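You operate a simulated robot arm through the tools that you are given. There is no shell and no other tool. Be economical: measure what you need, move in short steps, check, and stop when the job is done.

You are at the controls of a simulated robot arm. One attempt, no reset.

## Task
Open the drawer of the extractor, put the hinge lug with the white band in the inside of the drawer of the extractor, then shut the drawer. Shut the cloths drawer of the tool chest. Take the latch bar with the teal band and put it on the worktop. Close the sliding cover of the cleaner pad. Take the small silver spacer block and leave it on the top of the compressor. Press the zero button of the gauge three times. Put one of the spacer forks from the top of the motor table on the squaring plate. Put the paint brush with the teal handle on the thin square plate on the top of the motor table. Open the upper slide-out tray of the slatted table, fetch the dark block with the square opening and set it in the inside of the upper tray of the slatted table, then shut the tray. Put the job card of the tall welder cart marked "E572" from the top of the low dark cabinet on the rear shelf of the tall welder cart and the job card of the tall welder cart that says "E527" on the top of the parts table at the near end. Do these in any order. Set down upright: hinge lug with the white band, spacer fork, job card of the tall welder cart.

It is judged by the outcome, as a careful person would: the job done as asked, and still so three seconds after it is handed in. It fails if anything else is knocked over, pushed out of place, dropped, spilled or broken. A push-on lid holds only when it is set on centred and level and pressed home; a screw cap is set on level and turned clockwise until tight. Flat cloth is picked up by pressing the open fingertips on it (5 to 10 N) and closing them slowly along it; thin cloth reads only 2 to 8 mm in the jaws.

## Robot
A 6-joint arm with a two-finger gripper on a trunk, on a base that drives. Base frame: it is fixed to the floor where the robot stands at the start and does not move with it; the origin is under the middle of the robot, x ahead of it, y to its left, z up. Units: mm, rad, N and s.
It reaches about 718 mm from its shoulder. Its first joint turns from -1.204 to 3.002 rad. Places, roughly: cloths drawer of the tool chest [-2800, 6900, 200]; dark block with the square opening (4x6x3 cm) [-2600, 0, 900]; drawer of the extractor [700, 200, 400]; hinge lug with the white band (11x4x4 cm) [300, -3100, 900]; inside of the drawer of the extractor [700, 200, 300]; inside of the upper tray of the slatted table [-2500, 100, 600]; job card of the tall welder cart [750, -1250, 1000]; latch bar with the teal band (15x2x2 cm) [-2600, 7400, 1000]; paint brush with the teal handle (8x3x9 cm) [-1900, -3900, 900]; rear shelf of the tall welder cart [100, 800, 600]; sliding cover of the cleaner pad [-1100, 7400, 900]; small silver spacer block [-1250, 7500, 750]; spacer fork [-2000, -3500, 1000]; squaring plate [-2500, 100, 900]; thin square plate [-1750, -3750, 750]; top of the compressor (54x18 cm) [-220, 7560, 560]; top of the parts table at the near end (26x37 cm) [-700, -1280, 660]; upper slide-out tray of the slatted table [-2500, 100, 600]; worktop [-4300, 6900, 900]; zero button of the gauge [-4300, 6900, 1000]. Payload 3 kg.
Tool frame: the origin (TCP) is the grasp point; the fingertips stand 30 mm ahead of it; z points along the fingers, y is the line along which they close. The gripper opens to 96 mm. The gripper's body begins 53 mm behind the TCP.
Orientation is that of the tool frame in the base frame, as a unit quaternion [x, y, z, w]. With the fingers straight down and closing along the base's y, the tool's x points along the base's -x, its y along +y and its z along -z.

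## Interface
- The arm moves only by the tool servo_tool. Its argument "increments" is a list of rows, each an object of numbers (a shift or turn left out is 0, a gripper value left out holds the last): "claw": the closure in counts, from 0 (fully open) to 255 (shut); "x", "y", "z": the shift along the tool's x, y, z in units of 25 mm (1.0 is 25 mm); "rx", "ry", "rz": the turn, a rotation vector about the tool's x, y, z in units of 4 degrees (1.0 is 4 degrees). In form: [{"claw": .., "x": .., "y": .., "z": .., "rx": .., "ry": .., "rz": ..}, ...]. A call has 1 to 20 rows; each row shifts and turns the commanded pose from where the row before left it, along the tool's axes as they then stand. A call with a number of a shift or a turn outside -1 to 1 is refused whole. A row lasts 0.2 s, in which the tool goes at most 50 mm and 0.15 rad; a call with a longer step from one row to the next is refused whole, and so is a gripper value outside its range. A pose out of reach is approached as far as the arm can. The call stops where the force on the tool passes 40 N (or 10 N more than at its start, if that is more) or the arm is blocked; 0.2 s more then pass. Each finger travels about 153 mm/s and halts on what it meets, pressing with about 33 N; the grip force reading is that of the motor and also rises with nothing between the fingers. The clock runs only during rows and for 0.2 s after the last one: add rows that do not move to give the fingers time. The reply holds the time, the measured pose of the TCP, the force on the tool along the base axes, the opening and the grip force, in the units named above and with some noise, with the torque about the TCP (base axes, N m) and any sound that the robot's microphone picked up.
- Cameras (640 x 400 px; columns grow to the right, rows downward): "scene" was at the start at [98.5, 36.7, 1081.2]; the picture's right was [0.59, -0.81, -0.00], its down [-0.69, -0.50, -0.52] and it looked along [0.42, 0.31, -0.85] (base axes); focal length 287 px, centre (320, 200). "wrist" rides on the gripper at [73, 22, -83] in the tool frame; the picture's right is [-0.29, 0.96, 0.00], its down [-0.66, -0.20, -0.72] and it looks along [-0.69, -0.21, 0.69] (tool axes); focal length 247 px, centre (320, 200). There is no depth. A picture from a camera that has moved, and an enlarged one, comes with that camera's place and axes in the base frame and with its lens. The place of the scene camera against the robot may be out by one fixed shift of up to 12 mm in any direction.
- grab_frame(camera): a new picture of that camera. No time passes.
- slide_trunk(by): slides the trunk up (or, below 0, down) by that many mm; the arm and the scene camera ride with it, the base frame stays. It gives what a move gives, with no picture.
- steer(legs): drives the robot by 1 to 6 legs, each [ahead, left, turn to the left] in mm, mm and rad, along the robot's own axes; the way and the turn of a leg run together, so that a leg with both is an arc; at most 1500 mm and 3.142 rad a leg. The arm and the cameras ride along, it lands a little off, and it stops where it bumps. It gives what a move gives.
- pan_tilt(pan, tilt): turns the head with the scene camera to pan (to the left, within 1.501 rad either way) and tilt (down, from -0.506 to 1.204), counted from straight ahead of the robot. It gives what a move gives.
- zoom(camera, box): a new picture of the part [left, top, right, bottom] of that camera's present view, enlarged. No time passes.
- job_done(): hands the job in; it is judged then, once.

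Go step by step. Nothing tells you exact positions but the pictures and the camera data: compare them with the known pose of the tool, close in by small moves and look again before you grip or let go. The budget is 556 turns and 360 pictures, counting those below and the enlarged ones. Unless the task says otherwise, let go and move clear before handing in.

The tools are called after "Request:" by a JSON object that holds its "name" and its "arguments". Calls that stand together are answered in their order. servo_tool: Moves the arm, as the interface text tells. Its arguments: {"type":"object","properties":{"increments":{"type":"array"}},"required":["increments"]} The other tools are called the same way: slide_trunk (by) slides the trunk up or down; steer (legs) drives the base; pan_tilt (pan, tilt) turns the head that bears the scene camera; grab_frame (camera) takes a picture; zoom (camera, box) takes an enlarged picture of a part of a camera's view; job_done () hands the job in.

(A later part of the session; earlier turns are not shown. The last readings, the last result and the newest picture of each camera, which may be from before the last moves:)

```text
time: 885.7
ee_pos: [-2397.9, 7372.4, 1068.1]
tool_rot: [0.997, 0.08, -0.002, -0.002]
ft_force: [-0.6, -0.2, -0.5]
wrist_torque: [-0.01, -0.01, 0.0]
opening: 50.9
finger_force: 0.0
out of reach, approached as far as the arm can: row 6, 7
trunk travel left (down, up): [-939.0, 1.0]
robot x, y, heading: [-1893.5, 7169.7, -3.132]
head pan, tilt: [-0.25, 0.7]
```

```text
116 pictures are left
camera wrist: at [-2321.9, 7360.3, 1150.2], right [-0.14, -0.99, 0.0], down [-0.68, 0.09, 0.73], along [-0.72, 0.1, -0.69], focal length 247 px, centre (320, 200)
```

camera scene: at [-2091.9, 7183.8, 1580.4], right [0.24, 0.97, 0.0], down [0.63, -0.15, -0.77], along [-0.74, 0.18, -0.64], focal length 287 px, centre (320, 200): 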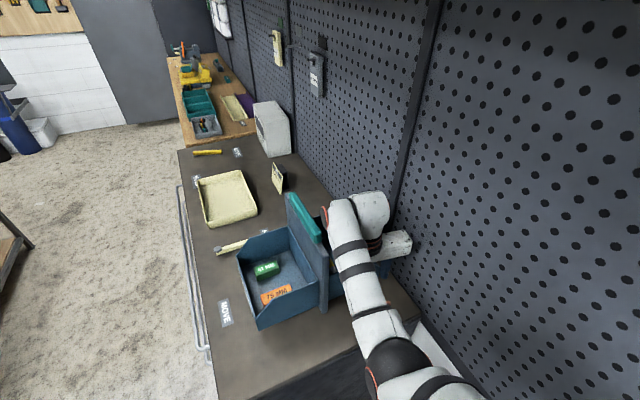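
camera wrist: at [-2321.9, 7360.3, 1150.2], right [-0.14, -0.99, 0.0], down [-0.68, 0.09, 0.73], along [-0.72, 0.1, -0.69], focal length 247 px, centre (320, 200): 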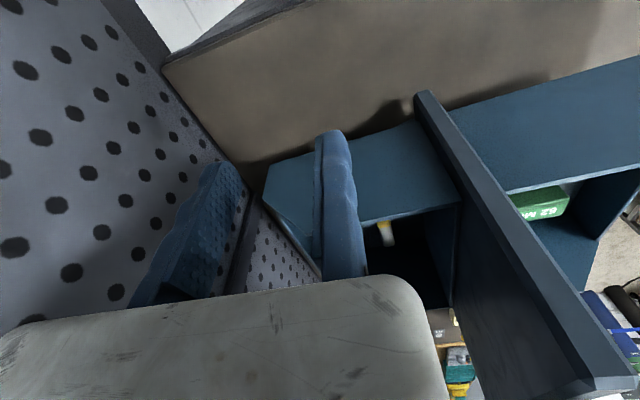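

Request:
{"name": "servo_tool", "arguments": {"increments": [{"claw": 140}, {"claw": 140}]}}

Request:
{"name": "steer", "arguments": {"legs": [[110, 4, 0]]}}

Request:
{"name": "grab_frame", "arguments": {"camera": "wrist"}}

```text
time: 886.3
ee_pos: [-2396.9, 7373.1, 1068.1]
tool_rot: [0.997, 0.08, -0.002, 0.0]
ft_force: [0.0, -0.6, -0.1]
wrist_torque: [0.01, -0.02, 0.01]
opening: 43.3
finger_force: 0.1
trunk travel left (down, up): [-939.0, 1.0]
robot x, y, heading: [-1893.8, 7169.1, -3.127]
head pan, tilt: [-0.25, 0.7]
```

```text
time: 887.4
ee_pos: [-2451.2, 7372.5, 1065.1]
tool_rot: [0.997, 0.077, 0.016, -0.003]
ft_force: [3.7, 0.6, 0.0]
wrist_torque: [0.1, -0.09, 0.0]
opening: 43.4
finger_force: 0.0
trunk travel left (down, up): [-939.0, 1.0]
robot x, y, heading: [-1960.7, 7166.9, -3.132]
head pan, tilt: [-0.25, 0.7]
stopped in leg 1: the force on the tool passed its limit at 101 N (the readings are from after the stop); the commanded pose is now the measured one
```

```text
115 pictures are left
camera wrist: at [-2378.0, 7359.3, 1152.2], right [-0.14, -0.99, -0.01], down [-0.71, 0.09, 0.7], along [-0.69, 0.11, -0.71], focal length 247 px, centre (320, 200)
```

wrist: 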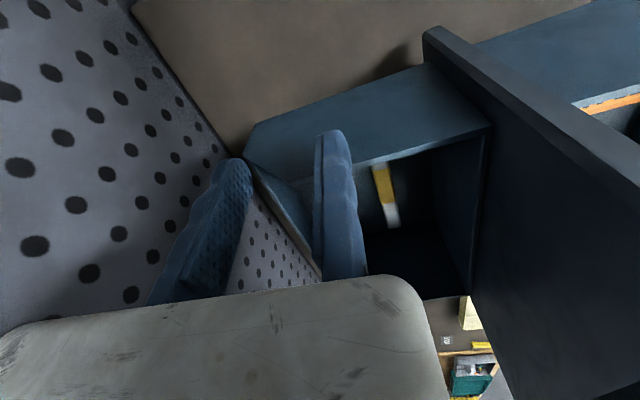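

It's the pegboard's vertical frame strip that the gripper touches, not the bin. Back off, shift south 13 mm, level, and pass.

Request:
{"name": "steer", "arguments": {"legs": [[-25, 14, 0]]}}

Request:
{"name": "servo_tool", "arguments": {"increments": [{"ry": -0.5, "claw": 130}, {"z": -0.3}]}}

Request:
{"name": "steer", "arguments": {"legs": [[80, 0, 0]]}}

Request:
{"name": "grab_frame", "arguments": {"camera": "wrist"}}

```text
time: 888.2
ee_pos: [-2431.4, 7360.9, 1064.8]
tool_rot: [0.997, 0.078, 0.017, -0.002]
ft_force: [0.1, -0.1, -0.8]
wrist_torque: [-0.03, -0.04, -0.01]
opening: 43.2
finger_force: 0.2
trunk travel left (down, up): [-939.0, 1.0]
robot x, y, heading: [-1929.8, 7154.1, -3.132]
head pan, tilt: [-0.25, 0.7]
```

```text
time: 888.8
ee_pos: [-2435.2, 7358.9, 1066.6]
tool_rot: [0.997, 0.078, -0.002, -0.002]
ft_force: [0.1, 0.6, -0.2]
wrist_torque: [-0.04, -0.01, 0.0]
opening: 47.0
finger_force: 0.0
out of reach, approached as far as the arm can: row 1, 2
trunk travel left (down, up): [-939.0, 1.0]
robot x, y, heading: [-1931.6, 7152.5, -3.129]
head pan, tilt: [-0.25, 0.7]
```

```text
time: 889.7
ee_pos: [-2448.9, 7361.8, 1066.8]
tool_rot: [0.997, 0.076, 0.016, -0.003]
ft_force: [16.8, 3.0, 2.5]
wrist_torque: [0.33, -0.3, 0.05]
opening: 47.2
finger_force: 0.0
trunk travel left (down, up): [-939.0, 1.0]
robot x, y, heading: [-1959.9, 7156.0, -3.133]
head pan, tilt: [-0.25, 0.7]
stopped in leg 1: the force on the tool passed its limit at 85 N (the readings are from after the stop); the commanded pose is now the measured one
```

```text
114 pictures are left
camera wrist: at [-2376.8, 7348.2, 1152.6], right [-0.15, -0.99, -0.01], down [-0.71, 0.09, 0.7], along [-0.69, 0.11, -0.71], focal length 247 px, centre (320, 200)
```

wrist: 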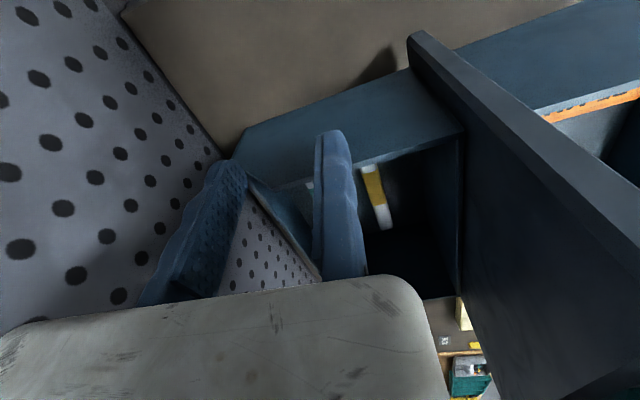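

The rim is ~1040 high, just above my tips. Back off and gain height by pitching the tool a little.

Request:
{"name": "steer", "arguments": {"legs": [[-50, 0, 0]]}}

Request:
{"name": "servo_tool", "arguments": {"increments": [{"ry": -1, "z": -0.4}, {"ry": -1, "z": -0.4}, {"ry": -1, "z": -0.4}, {"ry": -1, "z": -0.4}, {"ry": -1, "z": -0.4}, {"ry": -1, "z": -0.4}]}}

```text
time: 890.6
ee_pos: [-2412.5, 7361.5, 1063.2]
tool_rot: [0.997, 0.076, 0.019, -0.002]
ft_force: [-1.2, 0.3, 0.4]
wrist_torque: [-0.04, -0.07, -0.02]
opening: 46.9
finger_force: 0.1
trunk travel left (down, up): [-939.0, 1.0]
robot x, y, heading: [-1911.3, 7155.4, -3.131]
head pan, tilt: [-0.25, 0.7]
```

```text
time: 892.0
ee_pos: [-2402.7, 7360.5, 1118.6]
tool_rot: [0.978, 0.076, -0.193, 0.013]
ft_force: [0.2, -0.4, 0.2]
wrist_torque: [0.01, -0.02, 0.02]
opening: 46.9
finger_force: 0.0
out of reach, approached as far as the arm can: row 1
trunk travel left (down, up): [-939.0, 1.0]
robot x, y, heading: [-1911.8, 7151.2, -3.128]
head pan, tilt: [-0.25, 0.7]
```

Request:
{"name": "steer", "arguments": {"legs": [[215, 0, 0]]}}

Request:
{"name": "servo_tool", "arguments": {"increments": [{"ry": 1, "z": 0.4}, {"ry": 1, "z": 0.4}, {"ry": 1, "z": 0.4}, {"ry": 1, "z": 0.4}, {"ry": 1, "z": 0.4}, {"ry": 0.6, "z": 0.4}]}}

Request:
{"name": "grab_frame", "arguments": {"camera": "wrist"}}

Request:
{"name": "grab_frame", "arguments": {"camera": "scene"}}

```text
time: 893.8
ee_pos: [-2563.3, 7337.3, 1119.7]
tool_rot: [0.974, 0.121, -0.192, 0.024]
ft_force: [0.5, 0.4, -0.8]
wrist_torque: [0.0, 0.02, -0.03]
opening: 46.7
finger_force: 0.0
trunk travel left (down, up): [-939.0, 1.0]
robot x, y, heading: [-2055.2, 7170.3, -3.036]
head pan, tilt: [-0.25, 0.7]
stopped in leg 1: the robot was blocked; the commanded pose is now the measured one
```

```text
time: 895.2
ee_pos: [-2574.7, 7333.5, 1064.9]
tool_rot: [0.992, 0.124, -0.001, -0.001]
ft_force: [0.1, -0.1, -1.0]
wrist_torque: [0.05, 0.0, 0.02]
opening: 47.1
finger_force: 0.0
trunk travel left (down, up): [-939.0, 1.0]
robot x, y, heading: [-2055.8, 7178.7, -3.039]
head pan, tilt: [-0.25, 0.7]
```

```text
113 pictures are left
camera wrist: at [-2499.2, 7327.8, 1146.8], right [-0.05, -1.0, 0.0], down [-0.69, 0.03, 0.72], along [-0.72, 0.04, -0.69], focal length 247 px, centre (320, 200)
```

wrist: 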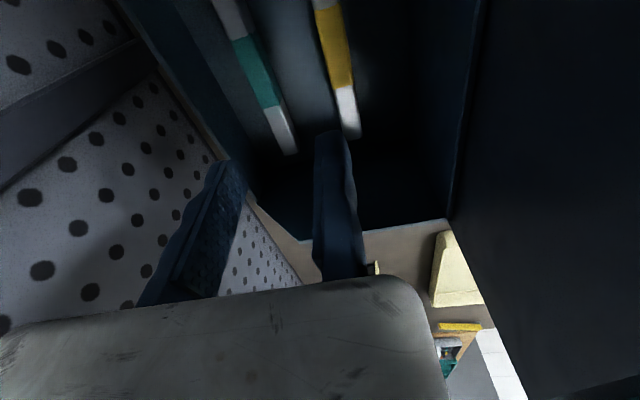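

```text
112 pictures are left
camera scene: at [-2192.4, 7179.9, 1581.3], right [0.15, 0.99, 0.0], down [0.64, -0.09, -0.77], along [-0.76, 0.11, -0.64], focal length 287 px, centre (320, 200)
```

scene: 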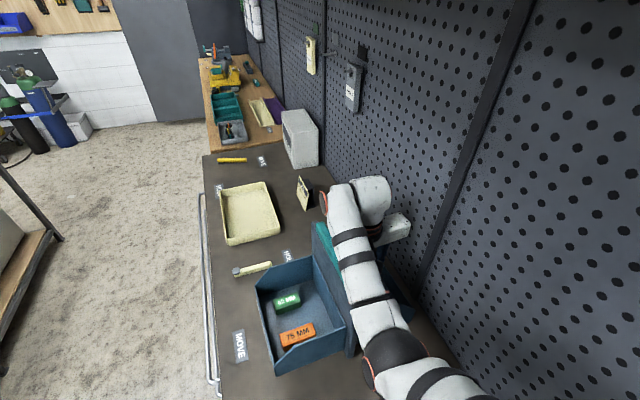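

The bars are clear now: the teal-banded bar's centre is ≈(-2584,7388). Shift north 30 mm, then lower.

Request:
{"name": "servo_tool", "arguments": {"increments": [{"rz": 1, "y": -0.4}, {"y": -0.45}, {"y": -0.35}]}}

Request:
{"name": "servo_tool", "arguments": {"increments": [{"z": 0.8}, {"z": 0.8}, {"z": 0.6}]}}

Request:
{"name": "grab_frame", "arguments": {"camera": "wrist"}}

```text
time: 896.0
ee_pos: [-2581.4, 7361.3, 1060.8]
tool_rot: [0.996, 0.089, 0.001, -0.002]
ft_force: [0.1, -1.2, 0.2]
wrist_torque: [0.01, 0.02, 0.03]
opening: 47.1
finger_force: 0.1
trunk travel left (down, up): [-939.0, 1.0]
robot x, y, heading: [-2054.5, 7173.4, -3.041]
head pan, tilt: [-0.25, 0.7]
```

```text
time: 896.8
ee_pos: [-2581.7, 7367.5, 1003.0]
tool_rot: [0.996, 0.089, 0.003, 0.001]
ft_force: [0.0, 0.4, 0.7]
wrist_torque: [0.0, -0.01, 0.0]
opening: 46.8
finger_force: 0.0
trunk travel left (down, up): [-939.0, 1.0]
robot x, y, heading: [-2057.9, 7176.6, -3.041]
head pan, tilt: [-0.25, 0.7]
```

```text
111 pictures are left
camera wrist: at [-2507.9, 7356.2, 1086.6], right [-0.12, -0.99, 0.0], down [-0.69, 0.08, 0.72], along [-0.71, 0.09, -0.7], focal length 247 px, centre (320, 200)
```

wrist: 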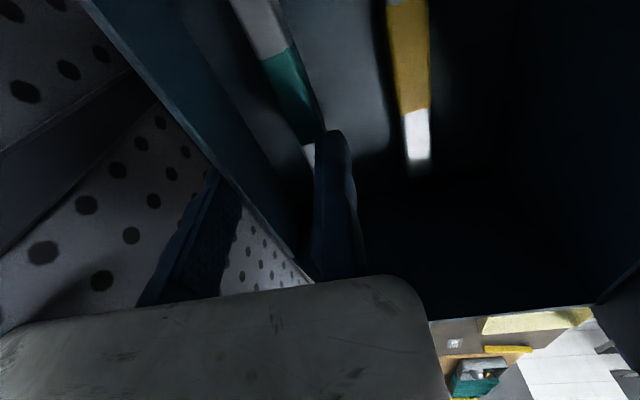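

The bar lies almost against the bin's rear wall. I'll close the fingers, press lightly on its top and drag it ~15 mm south so a finger can fit behind it.

Request:
{"name": "servo_tool", "arguments": {"increments": [{"claw": 255, "z": -0.2}, {"claw": 255}, {"claw": 255}, {"y": -0.4}, {"y": -0.4}]}}

Request:
{"name": "grab_frame", "arguments": {"camera": "wrist"}}

```text
time: 898.0
ee_pos: [-2587.6, 7379.8, 1007.9]
tool_rot: [0.996, 0.09, 0.005, 0.001]
ft_force: [9.4, 1.5, -20.9]
wrist_torque: [2.39, 1.61, -0.13]
opening: 31.3
finger_force: 33.2
trunk travel left (down, up): [-939.0, 1.0]
robot x, y, heading: [-2059.2, 7174.9, -3.04]
head pan, tilt: [-0.25, 0.7]
```

```text
110 pictures are left
camera wrist: at [-2512.1, 7370.8, 1091.5], right [-0.12, -0.99, 0.0], down [-0.69, 0.08, 0.72], along [-0.71, 0.08, -0.7], focal length 247 px, centre (320, 200)
```

wrist: 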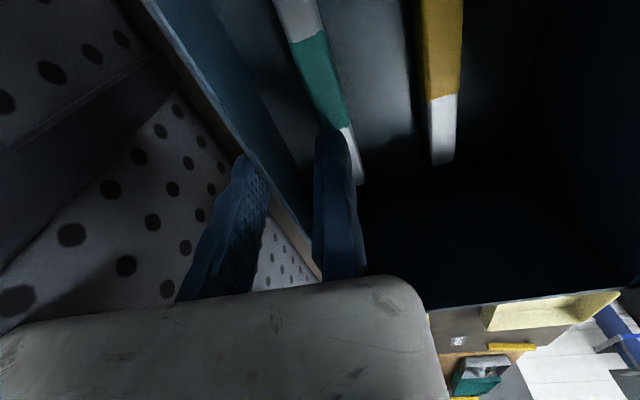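

I've pinched the bin's rear wall; release at once and rise.

Request:
{"name": "servo_tool", "arguments": {"increments": [{"z": 0.2}, {"claw": 180}, {"claw": 120}, {"claw": 110}]}}

Request:
{"name": "servo_tool", "arguments": {"increments": [{"z": -0.4}, {"z": -0.5}, {"z": -0.5}, {"z": -0.5}]}}

Request:
{"name": "grab_frame", "arguments": {"camera": "wrist"}}

```text
time: 899.0
ee_pos: [-2587.6, 7380.6, 1004.2]
tool_rot: [0.996, 0.09, 0.001, -0.002]
ft_force: [-1.0, -3.7, 1.2]
wrist_torque: [0.36, -0.01, 0.26]
opening: 54.4
finger_force: 0.1
trunk travel left (down, up): [-939.0, 1.0]
robot x, y, heading: [-2055.1, 7176.0, -3.038]
head pan, tilt: [-0.25, 0.7]
```

```text
time: 900.0
ee_pos: [-2588.7, 7381.6, 1053.4]
tool_rot: [0.996, 0.089, 0.002, -0.002]
ft_force: [2.8, -7.2, -5.5]
wrist_torque: [-0.02, -0.08, 0.09]
opening: 54.4
finger_force: 0.0
trunk travel left (down, up): [-939.0, 1.0]
robot x, y, heading: [-2054.8, 7178.4, -3.035]
head pan, tilt: [-0.25, 0.7]
```

```text
109 pictures are left
camera wrist: at [-2512.8, 7370.2, 1136.1], right [-0.12, -0.99, 0.0], down [-0.69, 0.08, 0.72], along [-0.72, 0.09, -0.69], focal length 247 px, centre (320, 200)
```

wrist: 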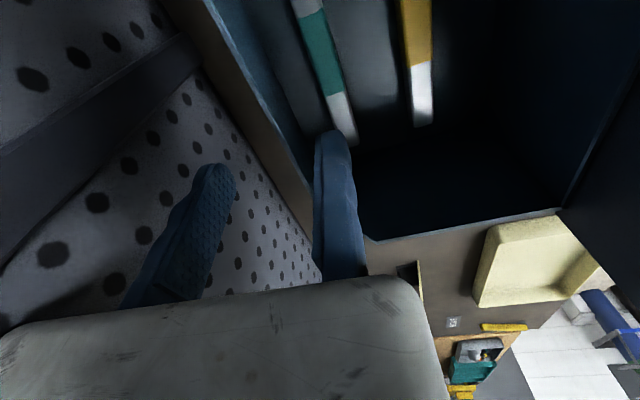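

Close above the rim, then press on the bar's top and drag it south.

Request:
{"name": "servo_tool", "arguments": {"increments": [{"y": 0.3, "claw": 255}, {"claw": 255}, {"claw": 255}, {"z": 0.6}, {"z": 0.6}, {"z": 0.4}, {"z": 0.2}, {"z": 0.2}, {"z": 0.15}, {"z": 0.15}, {"z": 0.15}, {"z": 0.15}]}}

Request:
{"name": "grab_frame", "arguments": {"camera": "wrist"}}

```text
time: 902.5
ee_pos: [-2586.6, 7375.1, 998.4]
tool_rot: [0.996, 0.089, -0.009, -0.005]
ft_force: [6.0, -1.0, 17.8]
wrist_torque: [-0.06, -0.37, 0.12]
opening: 6.0
finger_force: 32.8
trunk travel left (down, up): [-939.0, 1.0]
robot x, y, heading: [-2055.4, 7174.1, -3.042]
head pan, tilt: [-0.25, 0.7]
stopped in row 12: the force on the tool passed its limit at 45 N (the readings are from after the stop); the commanded pose is now the measured one
```

```text
108 pictures are left
camera wrist: at [-2509.8, 7364.0, 1079.9], right [-0.12, -0.99, -0.01], down [-0.67, 0.08, 0.74], along [-0.73, 0.09, -0.68], focal length 247 px, centre (320, 200)
```

wrist: 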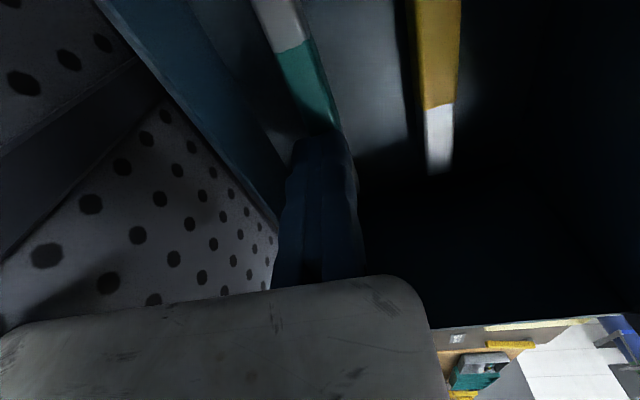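

Contact on the bar top (z≈968). Drag south 16 mm.

Request:
{"name": "servo_tool", "arguments": {"increments": [{"y": 0.2, "z": 0.04}, {"y": 0.2}, {"y": 0.2}, {"y": 0.15}]}}

Request:
{"name": "servo_tool", "arguments": {"increments": [{"z": -0.5}, {"z": -0.6}]}}

Request:
{"name": "grab_frame", "arguments": {"camera": "wrist"}}

```text
time: 903.3
ee_pos: [-2586.7, 7369.5, 997.2]
tool_rot: [0.996, 0.086, -0.011, -0.007]
ft_force: [3.1, -1.3, 9.9]
wrist_torque: [-0.07, -0.22, -0.07]
opening: 6.2
finger_force: 33.3
trunk travel left (down, up): [-939.0, 1.0]
robot x, y, heading: [-2053.8, 7175.0, -3.039]
head pan, tilt: [-0.25, 0.7]
stopped in row 3: the force on the tool passed its limit at 44 N (the readings are from after the stop); the commanded pose is now the measured one
```

```text
time: 903.9
ee_pos: [-2587.8, 7369.3, 1021.9]
tool_rot: [0.996, 0.087, -0.008, -0.006]
ft_force: [0.3, -0.5, 0.0]
wrist_torque: [0.01, -0.01, 0.02]
opening: 0.0
finger_force: 32.5
trunk travel left (down, up): [-939.0, 1.0]
robot x, y, heading: [-2057.4, 7173.9, -3.039]
head pan, tilt: [-0.25, 0.7]
```

```text
107 pictures are left
camera wrist: at [-2511.4, 7356.3, 1103.8], right [-0.12, -0.99, -0.01], down [-0.67, 0.08, 0.74], along [-0.73, 0.1, -0.68], focal length 247 px, centre (320, 200)
```

wrist: 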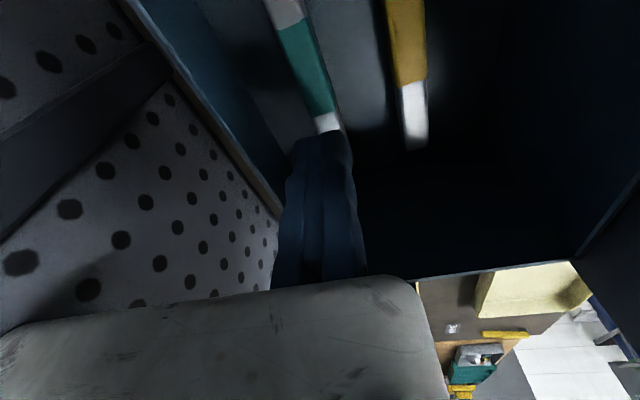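

The fingertips were in fact on the bar (top z≈968), and there's ~20 mm between it and the wall. So: open only 30 mm, straddle it and lower.

Request:
{"name": "servo_tool", "arguments": {"increments": [{"y": 0.3, "z": -0.3}, {"y": 0.2, "rx": 0.3}, {"claw": 175}, {"claw": 175}]}}

Request:
{"name": "grab_frame", "arguments": {"camera": "wrist"}}

```text
time: 904.9
ee_pos: [-2587.5, 7365.6, 1029.6]
tool_rot: [0.996, 0.086, -0.011, -0.012]
ft_force: [-0.6, 0.3, -0.7]
wrist_torque: [0.01, 0.04, 0.01]
opening: 30.3
finger_force: 0.1
trunk travel left (down, up): [-939.0, 1.0]
robot x, y, heading: [-2055.8, 7176.9, -3.044]
head pan, tilt: [-0.25, 0.7]
```

```text
106 pictures are left
camera wrist: at [-2510.4, 7353.4, 1111.1], right [-0.13, -0.99, -0.02], down [-0.67, 0.07, 0.74], along [-0.73, 0.11, -0.67], focal length 247 px, centre (320, 200)
```

wrist: 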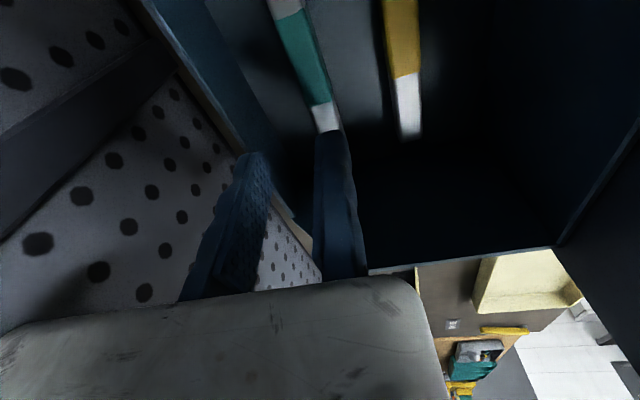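

Move east ~42 mm along the bar and a little south, and look again.

Request:
{"name": "servo_tool", "arguments": {"increments": [{"x": 0.5, "y": 0.2, "rx": -0.3}, {"x": 0.55, "y": 0.2, "ry": -0.2}, {"x": 0.55, "y": 0.12}]}}

Request:
{"name": "grab_frame", "arguments": {"camera": "wrist"}}

```text
time: 905.7
ee_pos: [-2545.9, 7364.0, 1032.1]
tool_rot: [0.996, 0.083, -0.02, -0.004]
ft_force: [0.5, 0.0, 0.6]
wrist_torque: [0.0, 0.04, 0.01]
opening: 30.2
finger_force: 0.2
trunk travel left (down, up): [-939.0, 1.0]
robot x, y, heading: [-2054.0, 7180.5, -3.042]
head pan, tilt: [-0.25, 0.7]
```

```text
105 pictures are left
camera wrist: at [-2469.0, 7351.9, 1112.0], right [-0.13, -0.99, 0.0], down [-0.65, 0.09, 0.75], along [-0.74, 0.1, -0.66], focal length 247 px, centre (320, 200)
```

wrist: 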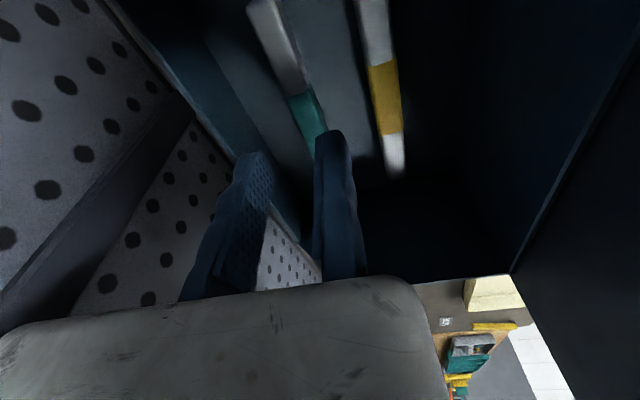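

Request:
{"name": "servo_tool", "arguments": {"increments": [{"y": 0.27, "ry": 0.5}, {"z": 0.5}, {"z": 0.5}, {"z": 0.3}, {"z": 0.2}, {"z": 0.2}, {"z": 0.2}, {"z": 0.1}]}}

Request:
{"name": "grab_frame", "arguments": {"camera": "wrist"}}

```text
time: 907.1
ee_pos: [-2542.5, 7374.8, 999.0]
tool_rot: [0.997, 0.072, -0.016, -0.013]
ft_force: [-1.3, -0.8, 9.0]
wrist_torque: [-0.08, -0.03, -0.01]
opening: 30.5
finger_force: 0.1
trunk travel left (down, up): [-939.0, 1.0]
robot x, y, heading: [-2056.6, 7177.2, -3.059]
head pan, tilt: [-0.25, 0.7]
stopped in row 6: the force on the tool passed its limit at 60 N (the readings are from after the stop); the commanded pose is now the measured one
```

```text
104 pictures are left
camera wrist: at [-2465.3, 7358.6, 1078.7], right [-0.15, -0.99, -0.02], down [-0.66, 0.09, 0.75], along [-0.74, 0.13, -0.66], focal length 247 px, centre (320, 200)
```

wrist: 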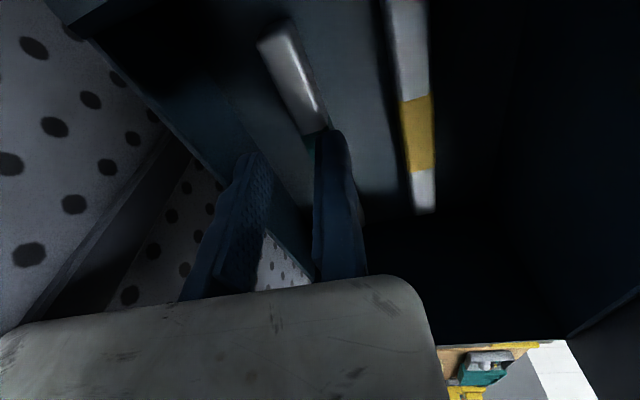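

The forearm seems to touch the bin's divider when going south; tilt the tool ~5° so the tips go south while the wrist stays clear.

Request:
{"name": "servo_tool", "arguments": {"increments": [{"z": -0.6}, {"z": -0.5, "rx": -0.8}, {"rx": -0.8}, {"y": 0.25}, {"y": 0.25}]}}

Request:
{"name": "grab_frame", "arguments": {"camera": "wrist"}}

Request:
{"name": "grab_frame", "arguments": {"camera": "scene"}}

```text
time: 908.3
ee_pos: [-2544.9, 7348.4, 1026.9]
tool_rot: [0.996, 0.075, -0.006, 0.04]
ft_force: [0.7, 0.4, 0.2]
wrist_torque: [0.0, -0.03, 0.03]
opening: 30.2
finger_force: 0.2
trunk travel left (down, up): [-939.0, 1.0]
robot x, y, heading: [-2058.9, 7177.2, -3.055]
head pan, tilt: [-0.25, 0.7]
```

```text
103 pictures are left
camera wrist: at [-2469.1, 7341.7, 1110.6], right [-0.15, -0.99, 0.08], down [-0.68, 0.16, 0.72], along [-0.72, 0.05, -0.69], focal length 247 px, centre (320, 200)
```

wrist: 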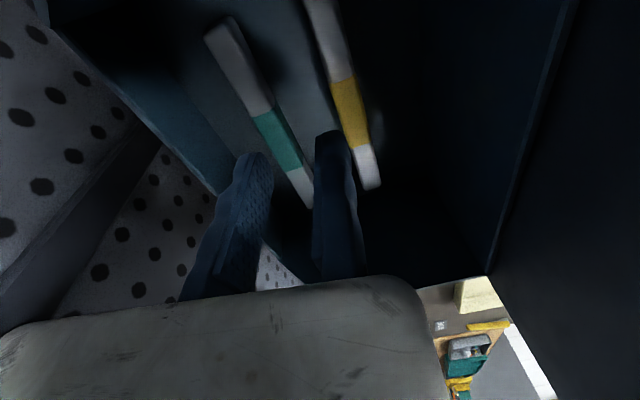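

```text
102 pictures are left
camera scene: at [-2196.6, 7185.5, 1580.6], right [0.16, 0.99, 0.0], down [0.64, -0.11, -0.76], along [-0.75, 0.12, -0.64], focal length 287 px, centre (320, 200)
```

scene: 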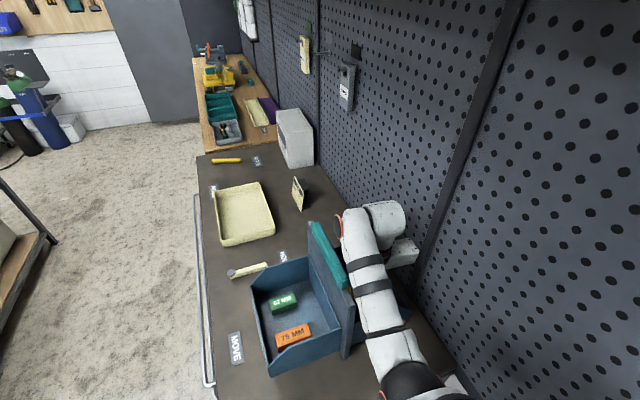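

The bar is now neatly between the fingers. Lower and grip.

Request:
{"name": "servo_tool", "arguments": {"increments": [{"z": 0.5}, {"z": 0.5}, {"z": 0.3}, {"z": 0.2}, {"z": 0.2}, {"z": 0.15}]}}

Request:
{"name": "grab_frame", "arguments": {"camera": "wrist"}}

```text
time: 909.1
ee_pos: [-2543.5, 7354.1, 1000.8]
tool_rot: [0.997, 0.072, -0.011, 0.037]
ft_force: [0.3, 0.3, 6.5]
wrist_torque: [0.22, -0.05, 0.02]
opening: 30.4
finger_force: 0.2
trunk travel left (down, up): [-939.0, 1.0]
robot x, y, heading: [-2053.6, 7177.2, -3.056]
head pan, tilt: [-0.25, 0.7]
stopped in row 4: the force on the tool passed its limit at 47 N (the readings are from after the stop); the commanded pose is now the measured one
```

```text
101 pictures are left
camera wrist: at [-2467.6, 7347.8, 1082.9], right [-0.15, -0.99, 0.08], down [-0.67, 0.16, 0.72], along [-0.73, 0.06, -0.69], focal length 247 px, centre (320, 200)
```

wrist: 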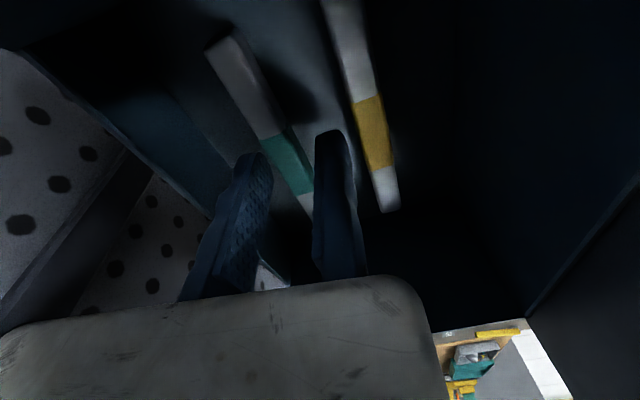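

Request:
{"name": "servo_tool", "arguments": {"increments": [{"z": -0.3}, {"claw": 143}, {"claw": 140}, {"z": 0.3}, {"z": 0.2}, {"z": 0.2}, {"z": 0.2}, {"z": 0.15}]}}

Request:
{"name": "grab_frame", "arguments": {"camera": "wrist"}}

```text
time: 910.9
ee_pos: [-2546.2, 7356.4, 982.3]
tool_rot: [0.997, 0.072, -0.012, 0.036]
ft_force: [8.0, 2.3, 37.7]
wrist_torque: [1.96, -0.37, -0.4]
opening: 41.9
finger_force: 0.1
trunk travel left (down, up): [-939.0, 1.0]
robot x, y, heading: [-2056.1, 7175.1, -3.05]
head pan, tilt: [-0.25, 0.7]
```

```text
100 pictures are left
camera wrist: at [-2469.8, 7349.5, 1065.6], right [-0.15, -0.99, 0.07], down [-0.67, 0.16, 0.73], along [-0.73, 0.06, -0.68], focal length 247 px, centre (320, 200)
```

wrist: 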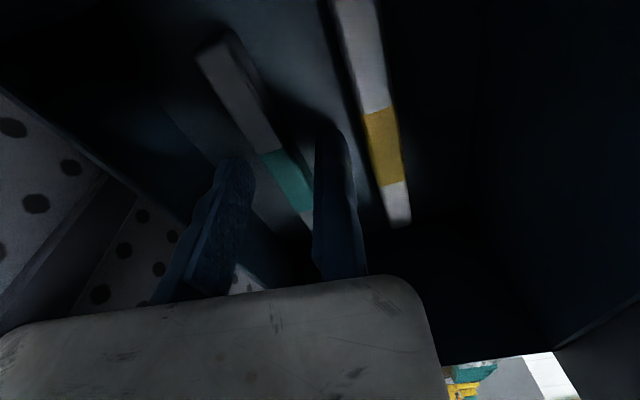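

Fingers are at the bin floor on both sides. Ease up a touch and close.

Request:
{"name": "servo_tool", "arguments": {"increments": [{"z": -0.1}, {"claw": 170}, {"claw": 200}, {"claw": 255}, {"claw": 255}]}}

Request:
{"name": "grab_frame", "arguments": {"camera": "wrist"}}

```text
time: 912.1
ee_pos: [-2545.8, 7354.3, 981.6]
tool_rot: [0.996, 0.073, -0.01, 0.04]
ft_force: [-0.1, -1.4, 12.7]
wrist_torque: [0.17, -0.05, 0.18]
opening: 15.6
finger_force: 33.0
trunk travel left (down, up): [-939.0, 1.0]
robot x, y, heading: [-2052.7, 7175.0, -3.058]
head pan, tilt: [-0.25, 0.7]
```

```text
99 pictures are left
camera wrist: at [-2468.9, 7348.9, 1065.0], right [-0.15, -0.99, 0.08], down [-0.67, 0.16, 0.72], along [-0.72, 0.05, -0.69], focal length 247 px, centre (320, 200)
```

wrist: 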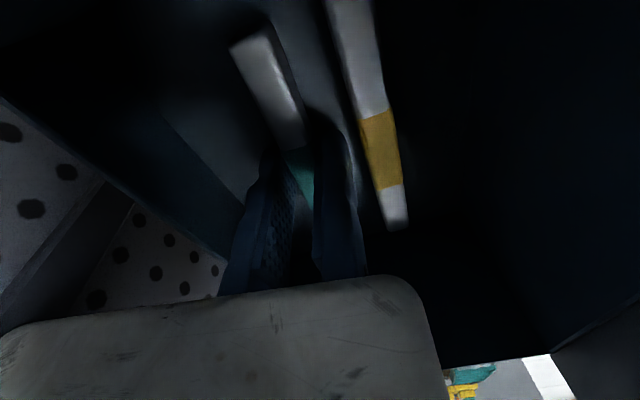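

Got it (15.6 mm). Lift straight up.

Request:
{"name": "servo_tool", "arguments": {"increments": [{"z": -0.4}, {"z": -0.6}, {"z": -0.6}, {"z": -0.6}, {"z": -0.6}, {"z": -0.5}]}}

Request:
{"name": "grab_frame", "arguments": {"camera": "wrist"}}

Request:
{"name": "grab_frame", "arguments": {"camera": "scene"}}

```text
time: 913.5
ee_pos: [-2557.7, 7349.8, 1049.4]
tool_rot: [0.997, 0.073, -0.008, 0.034]
ft_force: [-1.0, -0.5, -3.3]
wrist_torque: [-0.02, -0.05, 0.01]
opening: 15.5
finger_force: 33.1
out of reach, approached as far as the arm can: row 5, 6
trunk travel left (down, up): [-939.0, 1.0]
robot x, y, heading: [-2057.4, 7177.4, -3.055]
head pan, tilt: [-0.25, 0.7]
```

```text
98 pictures are left
camera wrist: at [-2481.5, 7344.0, 1132.5], right [-0.15, -0.99, 0.07], down [-0.68, 0.15, 0.72], along [-0.72, 0.06, -0.69], focal length 247 px, centre (320, 200)
```

wrist: 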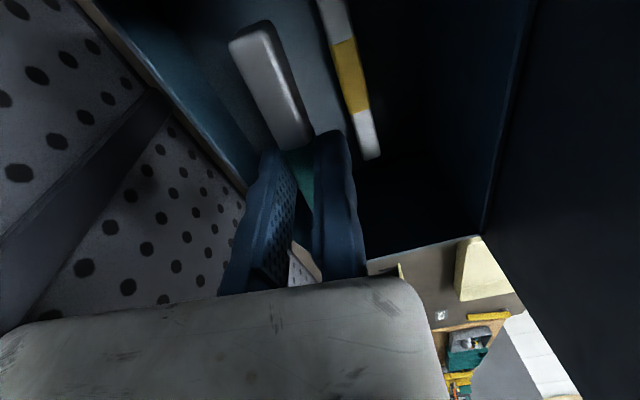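

```text
97 pictures are left
camera scene: at [-2197.5, 7182.6, 1580.4], right [0.16, 0.99, 0.0], down [0.64, -0.1, -0.76], along [-0.75, 0.12, -0.64], focal length 287 px, centre (320, 200)
```

scene: 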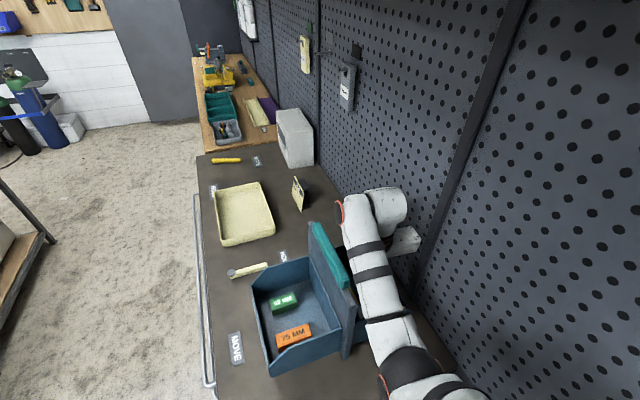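

Request:
{"name": "servo_tool", "arguments": {"increments": [{"x": 0.4, "z": -0.4}, {"x": 0.4, "z": -0.4}, {"z": -0.4}, {"ry": 0.5, "z": -0.3}, {"ry": 0.5, "z": -0.3}]}}

```text
time: 914.7
ee_pos: [-2566.4, 7354.7, 1052.9]
tool_rot: [0.996, 0.075, 0.027, 0.032]
ft_force: [18.4, 0.4, -6.6]
wrist_torque: [0.07, -0.63, 0.21]
opening: 15.4
finger_force: 32.9
out of reach, approached as far as the arm can: row 1, 2, 3, 4, 5
trunk travel left (down, up): [-939.0, 1.0]
robot x, y, heading: [-2056.6, 7177.7, -3.056]
head pan, tilt: [-0.25, 0.7]
```

Request:
{"name": "servo_tool", "arguments": {"increments": [{"ry": -0.5}, {"ry": -0.5, "z": 0.2}, {"x": 0.4}, {"x": 0.4}, {"x": 0.4}]}}

Request:
{"name": "servo_tool", "arguments": {"increments": [{"z": -0.4}, {"z": -0.4}]}}

Request:
{"name": "grab_frame", "arguments": {"camera": "wrist"}}

```text
time: 915.9
ee_pos: [-2545.9, 7357.0, 1041.8]
tool_rot: [0.997, 0.075, -0.009, 0.034]
ft_force: [0.4, -0.3, -2.5]
wrist_torque: [0.0, -0.03, 0.01]
opening: 15.8
finger_force: 32.8
out of reach, approached as far as the arm can: row 5
trunk travel left (down, up): [-939.0, 1.0]
robot x, y, heading: [-2057.1, 7180.6, -3.058]
head pan, tilt: [-0.25, 0.7]
```

```text
time: 916.5
ee_pos: [-2556.6, 7358.6, 1047.9]
tool_rot: [0.997, 0.073, -0.008, 0.035]
ft_force: [0.1, -0.2, -2.6]
wrist_torque: [-0.03, -0.06, 0.02]
opening: 15.5
finger_force: 33.1
out of reach, approached as far as the arm can: row 1, 2
trunk travel left (down, up): [-939.0, 1.0]
robot x, y, heading: [-2053.3, 7176.1, -3.062]
head pan, tilt: [-0.25, 0.7]
```

```text
96 pictures are left
camera wrist: at [-2480.1, 7352.1, 1131.0], right [-0.15, -0.99, 0.07], down [-0.67, 0.15, 0.72], along [-0.72, 0.06, -0.69], focal length 247 px, centre (320, 200)
```

wrist: 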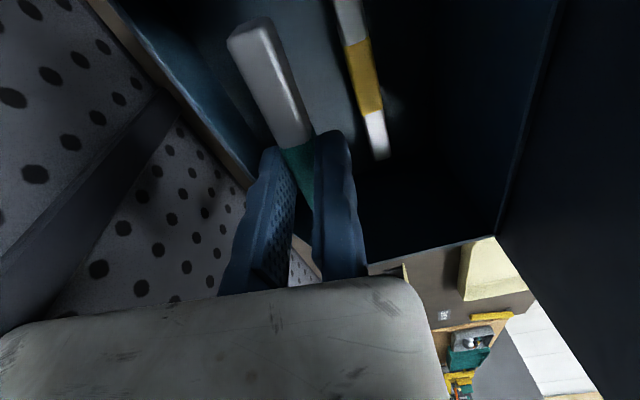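

More reach gives more height here. Move the arm west 60 mm while rising, then drive back.

Request:
{"name": "servo_tool", "arguments": {"increments": [{"x": -0.6}, {"x": -0.6, "z": -0.2}, {"x": -0.6, "z": -0.3}, {"x": -0.6, "z": -0.3}, {"z": -0.3}, {"z": -0.3}]}}

```text
time: 917.9
ee_pos: [-2611.3, 7353.8, 1087.0]
tool_rot: [0.997, 0.074, -0.009, 0.035]
ft_force: [16.9, 2.1, -7.2]
wrist_torque: [0.08, -0.77, 0.09]
opening: 15.5
finger_force: 32.8
trunk travel left (down, up): [-939.0, 1.0]
robot x, y, heading: [-2056.3, 7179.3, -3.059]
head pan, tilt: [-0.25, 0.7]
```

High enough now (bar ≈1056 over the 1038 rim). Shift south clear of the frame strip and back out east.

Request:
{"name": "servo_tool", "arguments": {"increments": [{"x": 0.3, "y": 0.3}, {"y": 0.4}]}}

Request:
{"name": "steer", "arguments": {"legs": [[-120, 0, 0]]}}

Request:
{"name": "grab_frame", "arguments": {"camera": "wrist"}}

```text
time: 918.5
ee_pos: [-2604.6, 7335.2, 1087.1]
tool_rot: [0.997, 0.074, -0.01, 0.034]
ft_force: [0.8, 0.7, -3.1]
wrist_torque: [-0.01, 0.12, -0.03]
opening: 15.5
finger_force: 33.3
trunk travel left (down, up): [-939.0, 1.0]
robot x, y, heading: [-2054.9, 7173.1, -3.053]
head pan, tilt: [-0.25, 0.7]
```

```text
time: 919.7
ee_pos: [-2483.8, 7346.3, 1089.4]
tool_rot: [0.997, 0.074, -0.011, 0.034]
ft_force: [-2.5, -1.0, 19.2]
wrist_torque: [0.24, -0.29, -0.02]
opening: 15.6
finger_force: 33.3
trunk travel left (down, up): [-939.0, 1.0]
robot x, y, heading: [-1935.4, 7185.6, -3.058]
head pan, tilt: [-0.25, 0.7]
```

```text
95 pictures are left
camera wrist: at [-2407.8, 7339.6, 1171.3], right [-0.15, -0.99, 0.07], down [-0.67, 0.15, 0.73], along [-0.73, 0.06, -0.68], focal length 247 px, centre (320, 200)
```

wrist: 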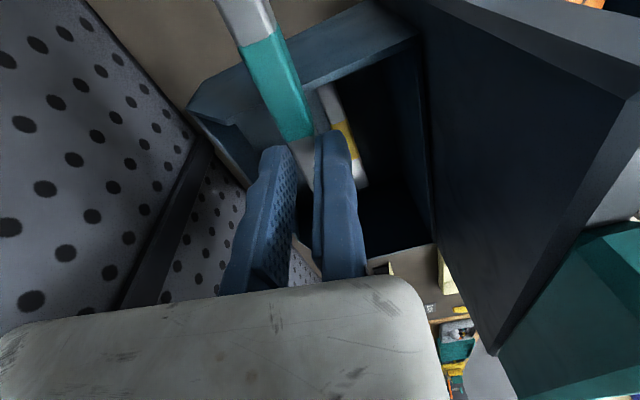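

The bar slid so that I hold its west end. I'll bring it out, lay it on the chest's free front corner, and regrip at the middle.

Request:
{"name": "servo_tool", "arguments": {"increments": [{"z": -0.3}, {"z": -0.3}]}}

Request:
{"name": "steer", "arguments": {"legs": [[-120, 0, 0]]}}

Request:
{"name": "grab_frame", "arguments": {"camera": "wrist"}}

```text
time: 920.3
ee_pos: [-2487.5, 7349.2, 1102.0]
tool_rot: [0.997, 0.073, -0.011, 0.034]
ft_force: [0.5, -0.4, -2.5]
wrist_torque: [-0.01, 0.12, -0.02]
opening: 15.5
finger_force: 32.2
trunk travel left (down, up): [-939.0, 1.0]
robot x, y, heading: [-1939.4, 7187.8, -3.053]
head pan, tilt: [-0.25, 0.7]
```

```text
time: 921.6
ee_pos: [-2368.0, 7360.6, 1101.8]
tool_rot: [0.997, 0.072, -0.009, 0.035]
ft_force: [-1.0, 0.7, -2.8]
wrist_torque: [-0.02, 0.1, 0.0]
opening: 15.3
finger_force: 33.0
trunk travel left (down, up): [-939.0, 1.0]
robot x, y, heading: [-1814.6, 7198.8, -3.06]
head pan, tilt: [-0.25, 0.7]
```

```text
94 pictures are left
camera wrist: at [-2291.7, 7353.1, 1183.2], right [-0.15, -0.99, 0.07], down [-0.67, 0.16, 0.72], along [-0.72, 0.06, -0.69], focal length 247 px, centre (320, 200)
```

wrist: 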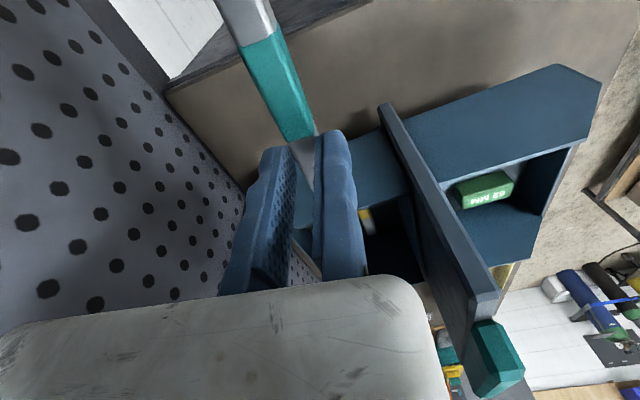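

Bar is held clear of the bin. Carry it round to the worktop.

Request:
{"name": "steer", "arguments": {"legs": [[0, 880, 0], [0, 0, -0.08], [1400, 0, 0]]}}

Request:
{"name": "pan_tilt", "arguments": {"pan": -0.7, "tilt": 0.6}}

Request:
{"name": "grab_frame", "arguments": {"camera": "scene"}}

Request:
{"name": "grab_frame", "arguments": {"camera": "wrist"}}

```text
time: 933.3
ee_pos: [-3698.5, 6529.2, 1101.5]
tool_rot: [0.999, 0.032, -0.012, 0.034]
ft_force: [-0.3, -0.2, -3.1]
wrist_torque: [-0.05, 0.11, -0.01]
opening: 15.9
finger_force: 33.3
trunk travel left (down, up): [-939.0, 1.0]
robot x, y, heading: [-3166.8, 6325.2, -3.138]
head pan, tilt: [-0.25, 0.7]
```

```text
time: 934.2
ee_pos: [-3699.3, 6529.3, 1100.5]
tool_rot: [0.999, 0.034, -0.011, 0.033]
ft_force: [-0.5, 0.3, -3.6]
wrist_torque: [-0.01, 0.1, -0.02]
opening: 15.4
finger_force: 33.3
trunk travel left (down, up): [-939.0, 1.0]
robot x, y, heading: [-3160.9, 6324.4, -3.137]
head pan, tilt: [-0.7, 0.6]
```

```text
93 pictures are left
camera scene: at [-3288.5, 6377.3, 1589.0], right [0.64, 0.77, 0.0], down [0.43, -0.36, -0.82], along [-0.63, 0.53, -0.57], focal length 287 px, centre (320, 200)
```

scene: 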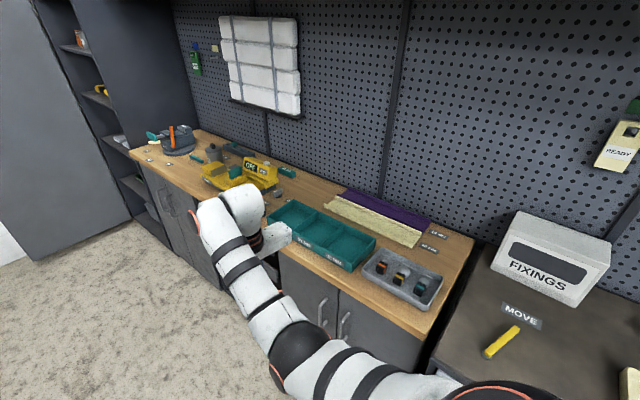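

```text
92 pictures are left
camera wrist: at [-3623.3, 6516.3, 1183.9], right [-0.23, -0.97, 0.07], down [-0.66, 0.21, 0.72], along [-0.72, 0.12, -0.69], focal length 247 px, centre (320, 200)
```

wrist: 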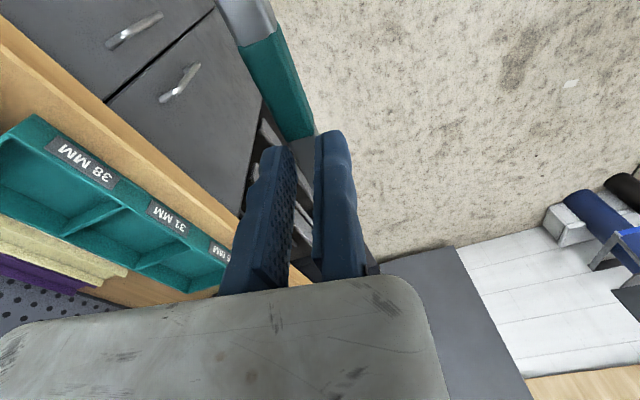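

The strip in front of the teal tray is free. Align the bar with the worktop edge and bring it over the strip.

Request:
{"name": "steer", "arguments": {"legs": [[88, -105, 0]]}}

Request:
{"name": "servo_tool", "arguments": {"increments": [{"rz": -1, "rx": 0.5}, {"rz": -1, "rx": 0.5}, {"y": -0.7}, {"y": -0.7}, {"y": -0.7}, {"y": -0.7}, {"y": -0.7}]}}

Request:
{"name": "grab_frame", "arguments": {"camera": "wrist"}}

Request:
{"name": "grab_frame", "arguments": {"camera": "scene"}}

```text
time: 935.5
ee_pos: [-3788.0, 6631.4, 1102.1]
tool_rot: [0.999, 0.034, -0.013, 0.034]
ft_force: [-0.3, -0.2, -2.4]
wrist_torque: [0.0, 0.11, 0.01]
opening: 15.8
finger_force: 33.0
trunk travel left (down, up): [-939.0, 1.0]
robot x, y, heading: [-3252.0, 6430.3, -3.131]
head pan, tilt: [-0.7, 0.6]
```

```text
time: 937.1
ee_pos: [-3806.1, 6719.3, 1101.9]
tool_rot: [0.995, 0.103, -0.015, -0.001]
ft_force: [-0.2, -0.8, -2.7]
wrist_torque: [-0.05, 0.09, -0.02]
opening: 15.4
finger_force: 33.2
trunk travel left (down, up): [-939.0, 1.0]
robot x, y, heading: [-3249.6, 6427.9, -3.138]
head pan, tilt: [-0.7, 0.6]
```

```text
91 pictures are left
camera wrist: at [-3728.1, 6711.1, 1183.1], right [-0.09, -1.0, 0.0], down [-0.67, 0.06, 0.74], along [-0.74, 0.06, -0.67], focal length 247 px, centre (320, 200)
```

wrist: 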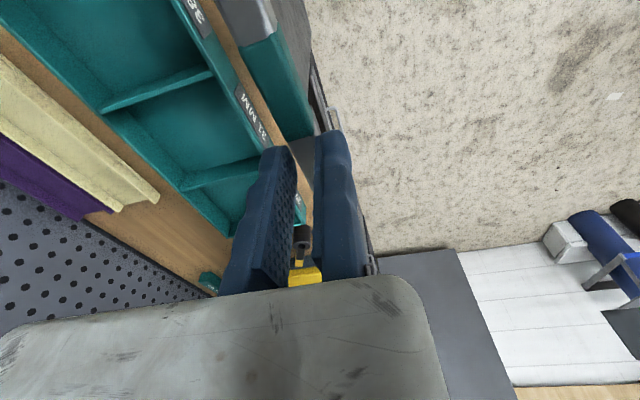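

```text
90 pictures are left
camera scene: at [-3378.1, 6483.5, 1589.0], right [0.64, 0.77, 0.0], down [0.43, -0.36, -0.82], along [-0.63, 0.53, -0.57], focal length 287 px, centre (320, 200)
```

scene: 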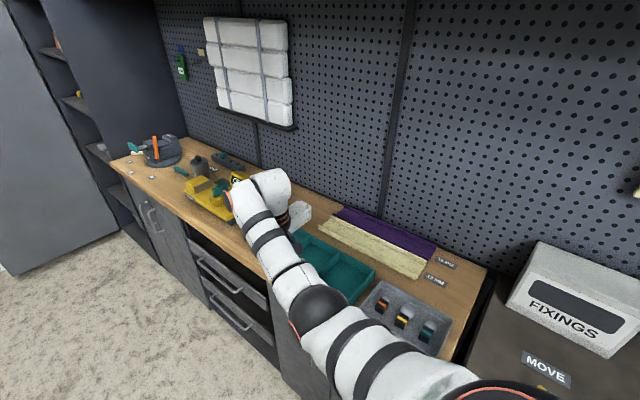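

Request:
{"name": "servo_tool", "arguments": {"increments": [{"y": -0.5}]}}

Request:
{"name": "slide_trunk", "arguments": {"by": -100}}

Request:
{"name": "grab_frame", "arguments": {"camera": "wrist"}}

```text
time: 937.5
ee_pos: [-3809.7, 6731.1, 1102.0]
tool_rot: [0.995, 0.103, -0.015, -0.001]
ft_force: [-1.0, 0.5, -3.6]
wrist_torque: [-0.09, 0.1, -0.02]
opening: 15.4
finger_force: 32.6
trunk travel left (down, up): [-939.0, 1.0]
robot x, y, heading: [-3250.2, 6430.1, -3.134]
head pan, tilt: [-0.7, 0.6]
```

```text
time: 938.9
ee_pos: [-3808.3, 6731.4, 1001.7]
tool_rot: [0.995, 0.103, -0.016, -0.001]
ft_force: [0.1, 0.7, -2.4]
wrist_torque: [-0.02, 0.1, -0.01]
opening: 15.6
finger_force: 33.0
trunk travel left (down, up): [-839.0, 101.0]
robot x, y, heading: [-3255.4, 6425.4, -3.138]
head pan, tilt: [-0.7, 0.6]
```

```text
89 pictures are left
camera wrist: at [-3730.8, 6722.3, 1083.3], right [-0.09, -1.0, 0.0], down [-0.67, 0.06, 0.74], along [-0.74, 0.07, -0.67], focal length 247 px, centre (320, 200)
```

wrist: 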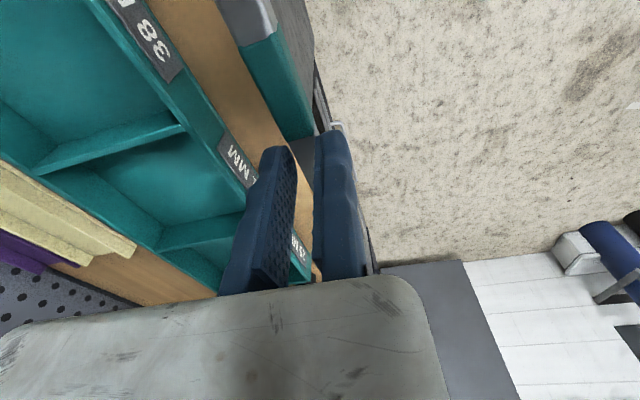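

Request:
{"name": "steer", "arguments": {"legs": [[0, -23, 0]]}}

Request:
{"name": "slide_trunk", "arguments": {"by": -25}}

Request:
{"name": "grab_frame", "arguments": {"camera": "wrist"}}

```text
time: 939.7
ee_pos: [-3809.3, 6749.8, 1003.3]
tool_rot: [0.995, 0.104, -0.015, -0.003]
ft_force: [-0.4, -0.6, -3.0]
wrist_torque: [-0.03, 0.09, 0.01]
opening: 15.8
finger_force: 32.6
trunk travel left (down, up): [-839.0, 101.0]
robot x, y, heading: [-3252.0, 6452.6, -3.132]
head pan, tilt: [-0.7, 0.6]
```

```text
time: 940.4
ee_pos: [-3810.2, 6753.9, 977.0]
tool_rot: [0.995, 0.103, -0.015, -0.001]
ft_force: [-0.3, 0.4, -2.7]
wrist_torque: [-0.07, 0.11, -0.02]
opening: 15.6
finger_force: 33.4
trunk travel left (down, up): [-814.0, 126.0]
robot x, y, heading: [-3251.4, 6448.4, -3.135]
head pan, tilt: [-0.7, 0.6]
```

```text
88 pictures are left
camera wrist: at [-3731.0, 6745.5, 1058.0], right [-0.09, -1.0, 0.0], down [-0.67, 0.06, 0.74], along [-0.74, 0.06, -0.67], focal length 247 px, centre (320, 200)
```

wrist: 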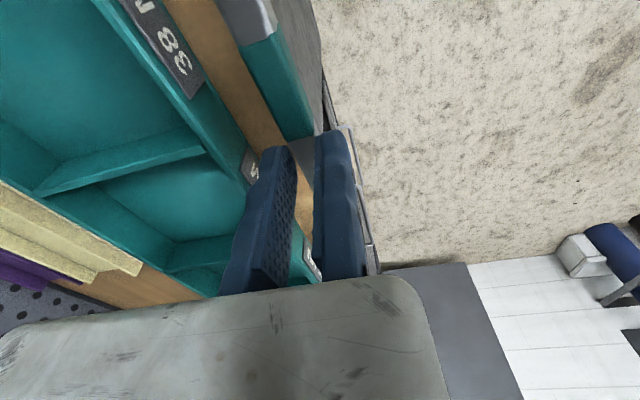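

Landing spot is on the strip. Lower to contact.

Request:
{"name": "slide_trunk", "arguments": {"by": -8}}

Request:
{"name": "servo_tool", "arguments": {"increments": [{"z": 0.12}, {"z": 0.12}, {"z": 0.12}, {"z": 0.12}, {"z": 0.12}, {"z": 0.12}]}}

```text
time: 941.0
ee_pos: [-3809.2, 6752.9, 968.4]
tool_rot: [0.995, 0.103, -0.014, 0.0]
ft_force: [-0.5, -0.1, -3.4]
wrist_torque: [-0.03, 0.06, 0.03]
opening: 15.7
finger_force: 33.5
trunk travel left (down, up): [-806.0, 134.0]
robot x, y, heading: [-3256.8, 6448.8, -3.128]
head pan, tilt: [-0.7, 0.6]
```

```text
time: 942.4
ee_pos: [-3809.9, 6753.0, 952.1]
tool_rot: [0.994, 0.104, -0.014, -0.001]
ft_force: [0.0, 0.6, -4.0]
wrist_torque: [-0.05, 0.1, 0.02]
opening: 15.5
finger_force: 33.4
trunk travel left (down, up): [-806.0, 134.0]
robot x, y, heading: [-3253.4, 6450.6, -3.139]
head pan, tilt: [-0.7, 0.6]
```

Request:
{"name": "servo_tool", "arguments": {"increments": [{"z": 0.12}, {"z": 0.12}, {"z": 0.12}, {"z": 0.12}, {"z": 0.12}, {"z": 0.12}, {"z": 0.12}, {"z": 0.12}]}}

Request:
{"name": "grab_frame", "arguments": {"camera": "wrist"}}

```text
time: 944.2
ee_pos: [-3807.1, 6749.4, 934.8]
tool_rot: [0.994, 0.104, -0.021, -0.005]
ft_force: [-2.0, -6.8, 40.6]
wrist_torque: [0.71, -0.44, -0.25]
opening: 18.4
finger_force: 32.9
trunk travel left (down, up): [-806.0, 134.0]
robot x, y, heading: [-3255.0, 6455.9, -3.137]
head pan, tilt: [-0.7, 0.6]
```

```text
87 pictures are left
camera wrist: at [-3727.6, 6739.5, 1015.5], right [-0.09, -1.0, 0.0], down [-0.66, 0.06, 0.75], along [-0.75, 0.07, -0.66], focal length 247 px, centre (320, 200)
```

wrist: 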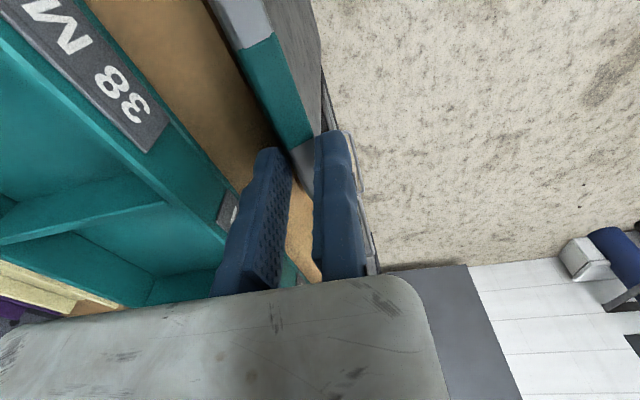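

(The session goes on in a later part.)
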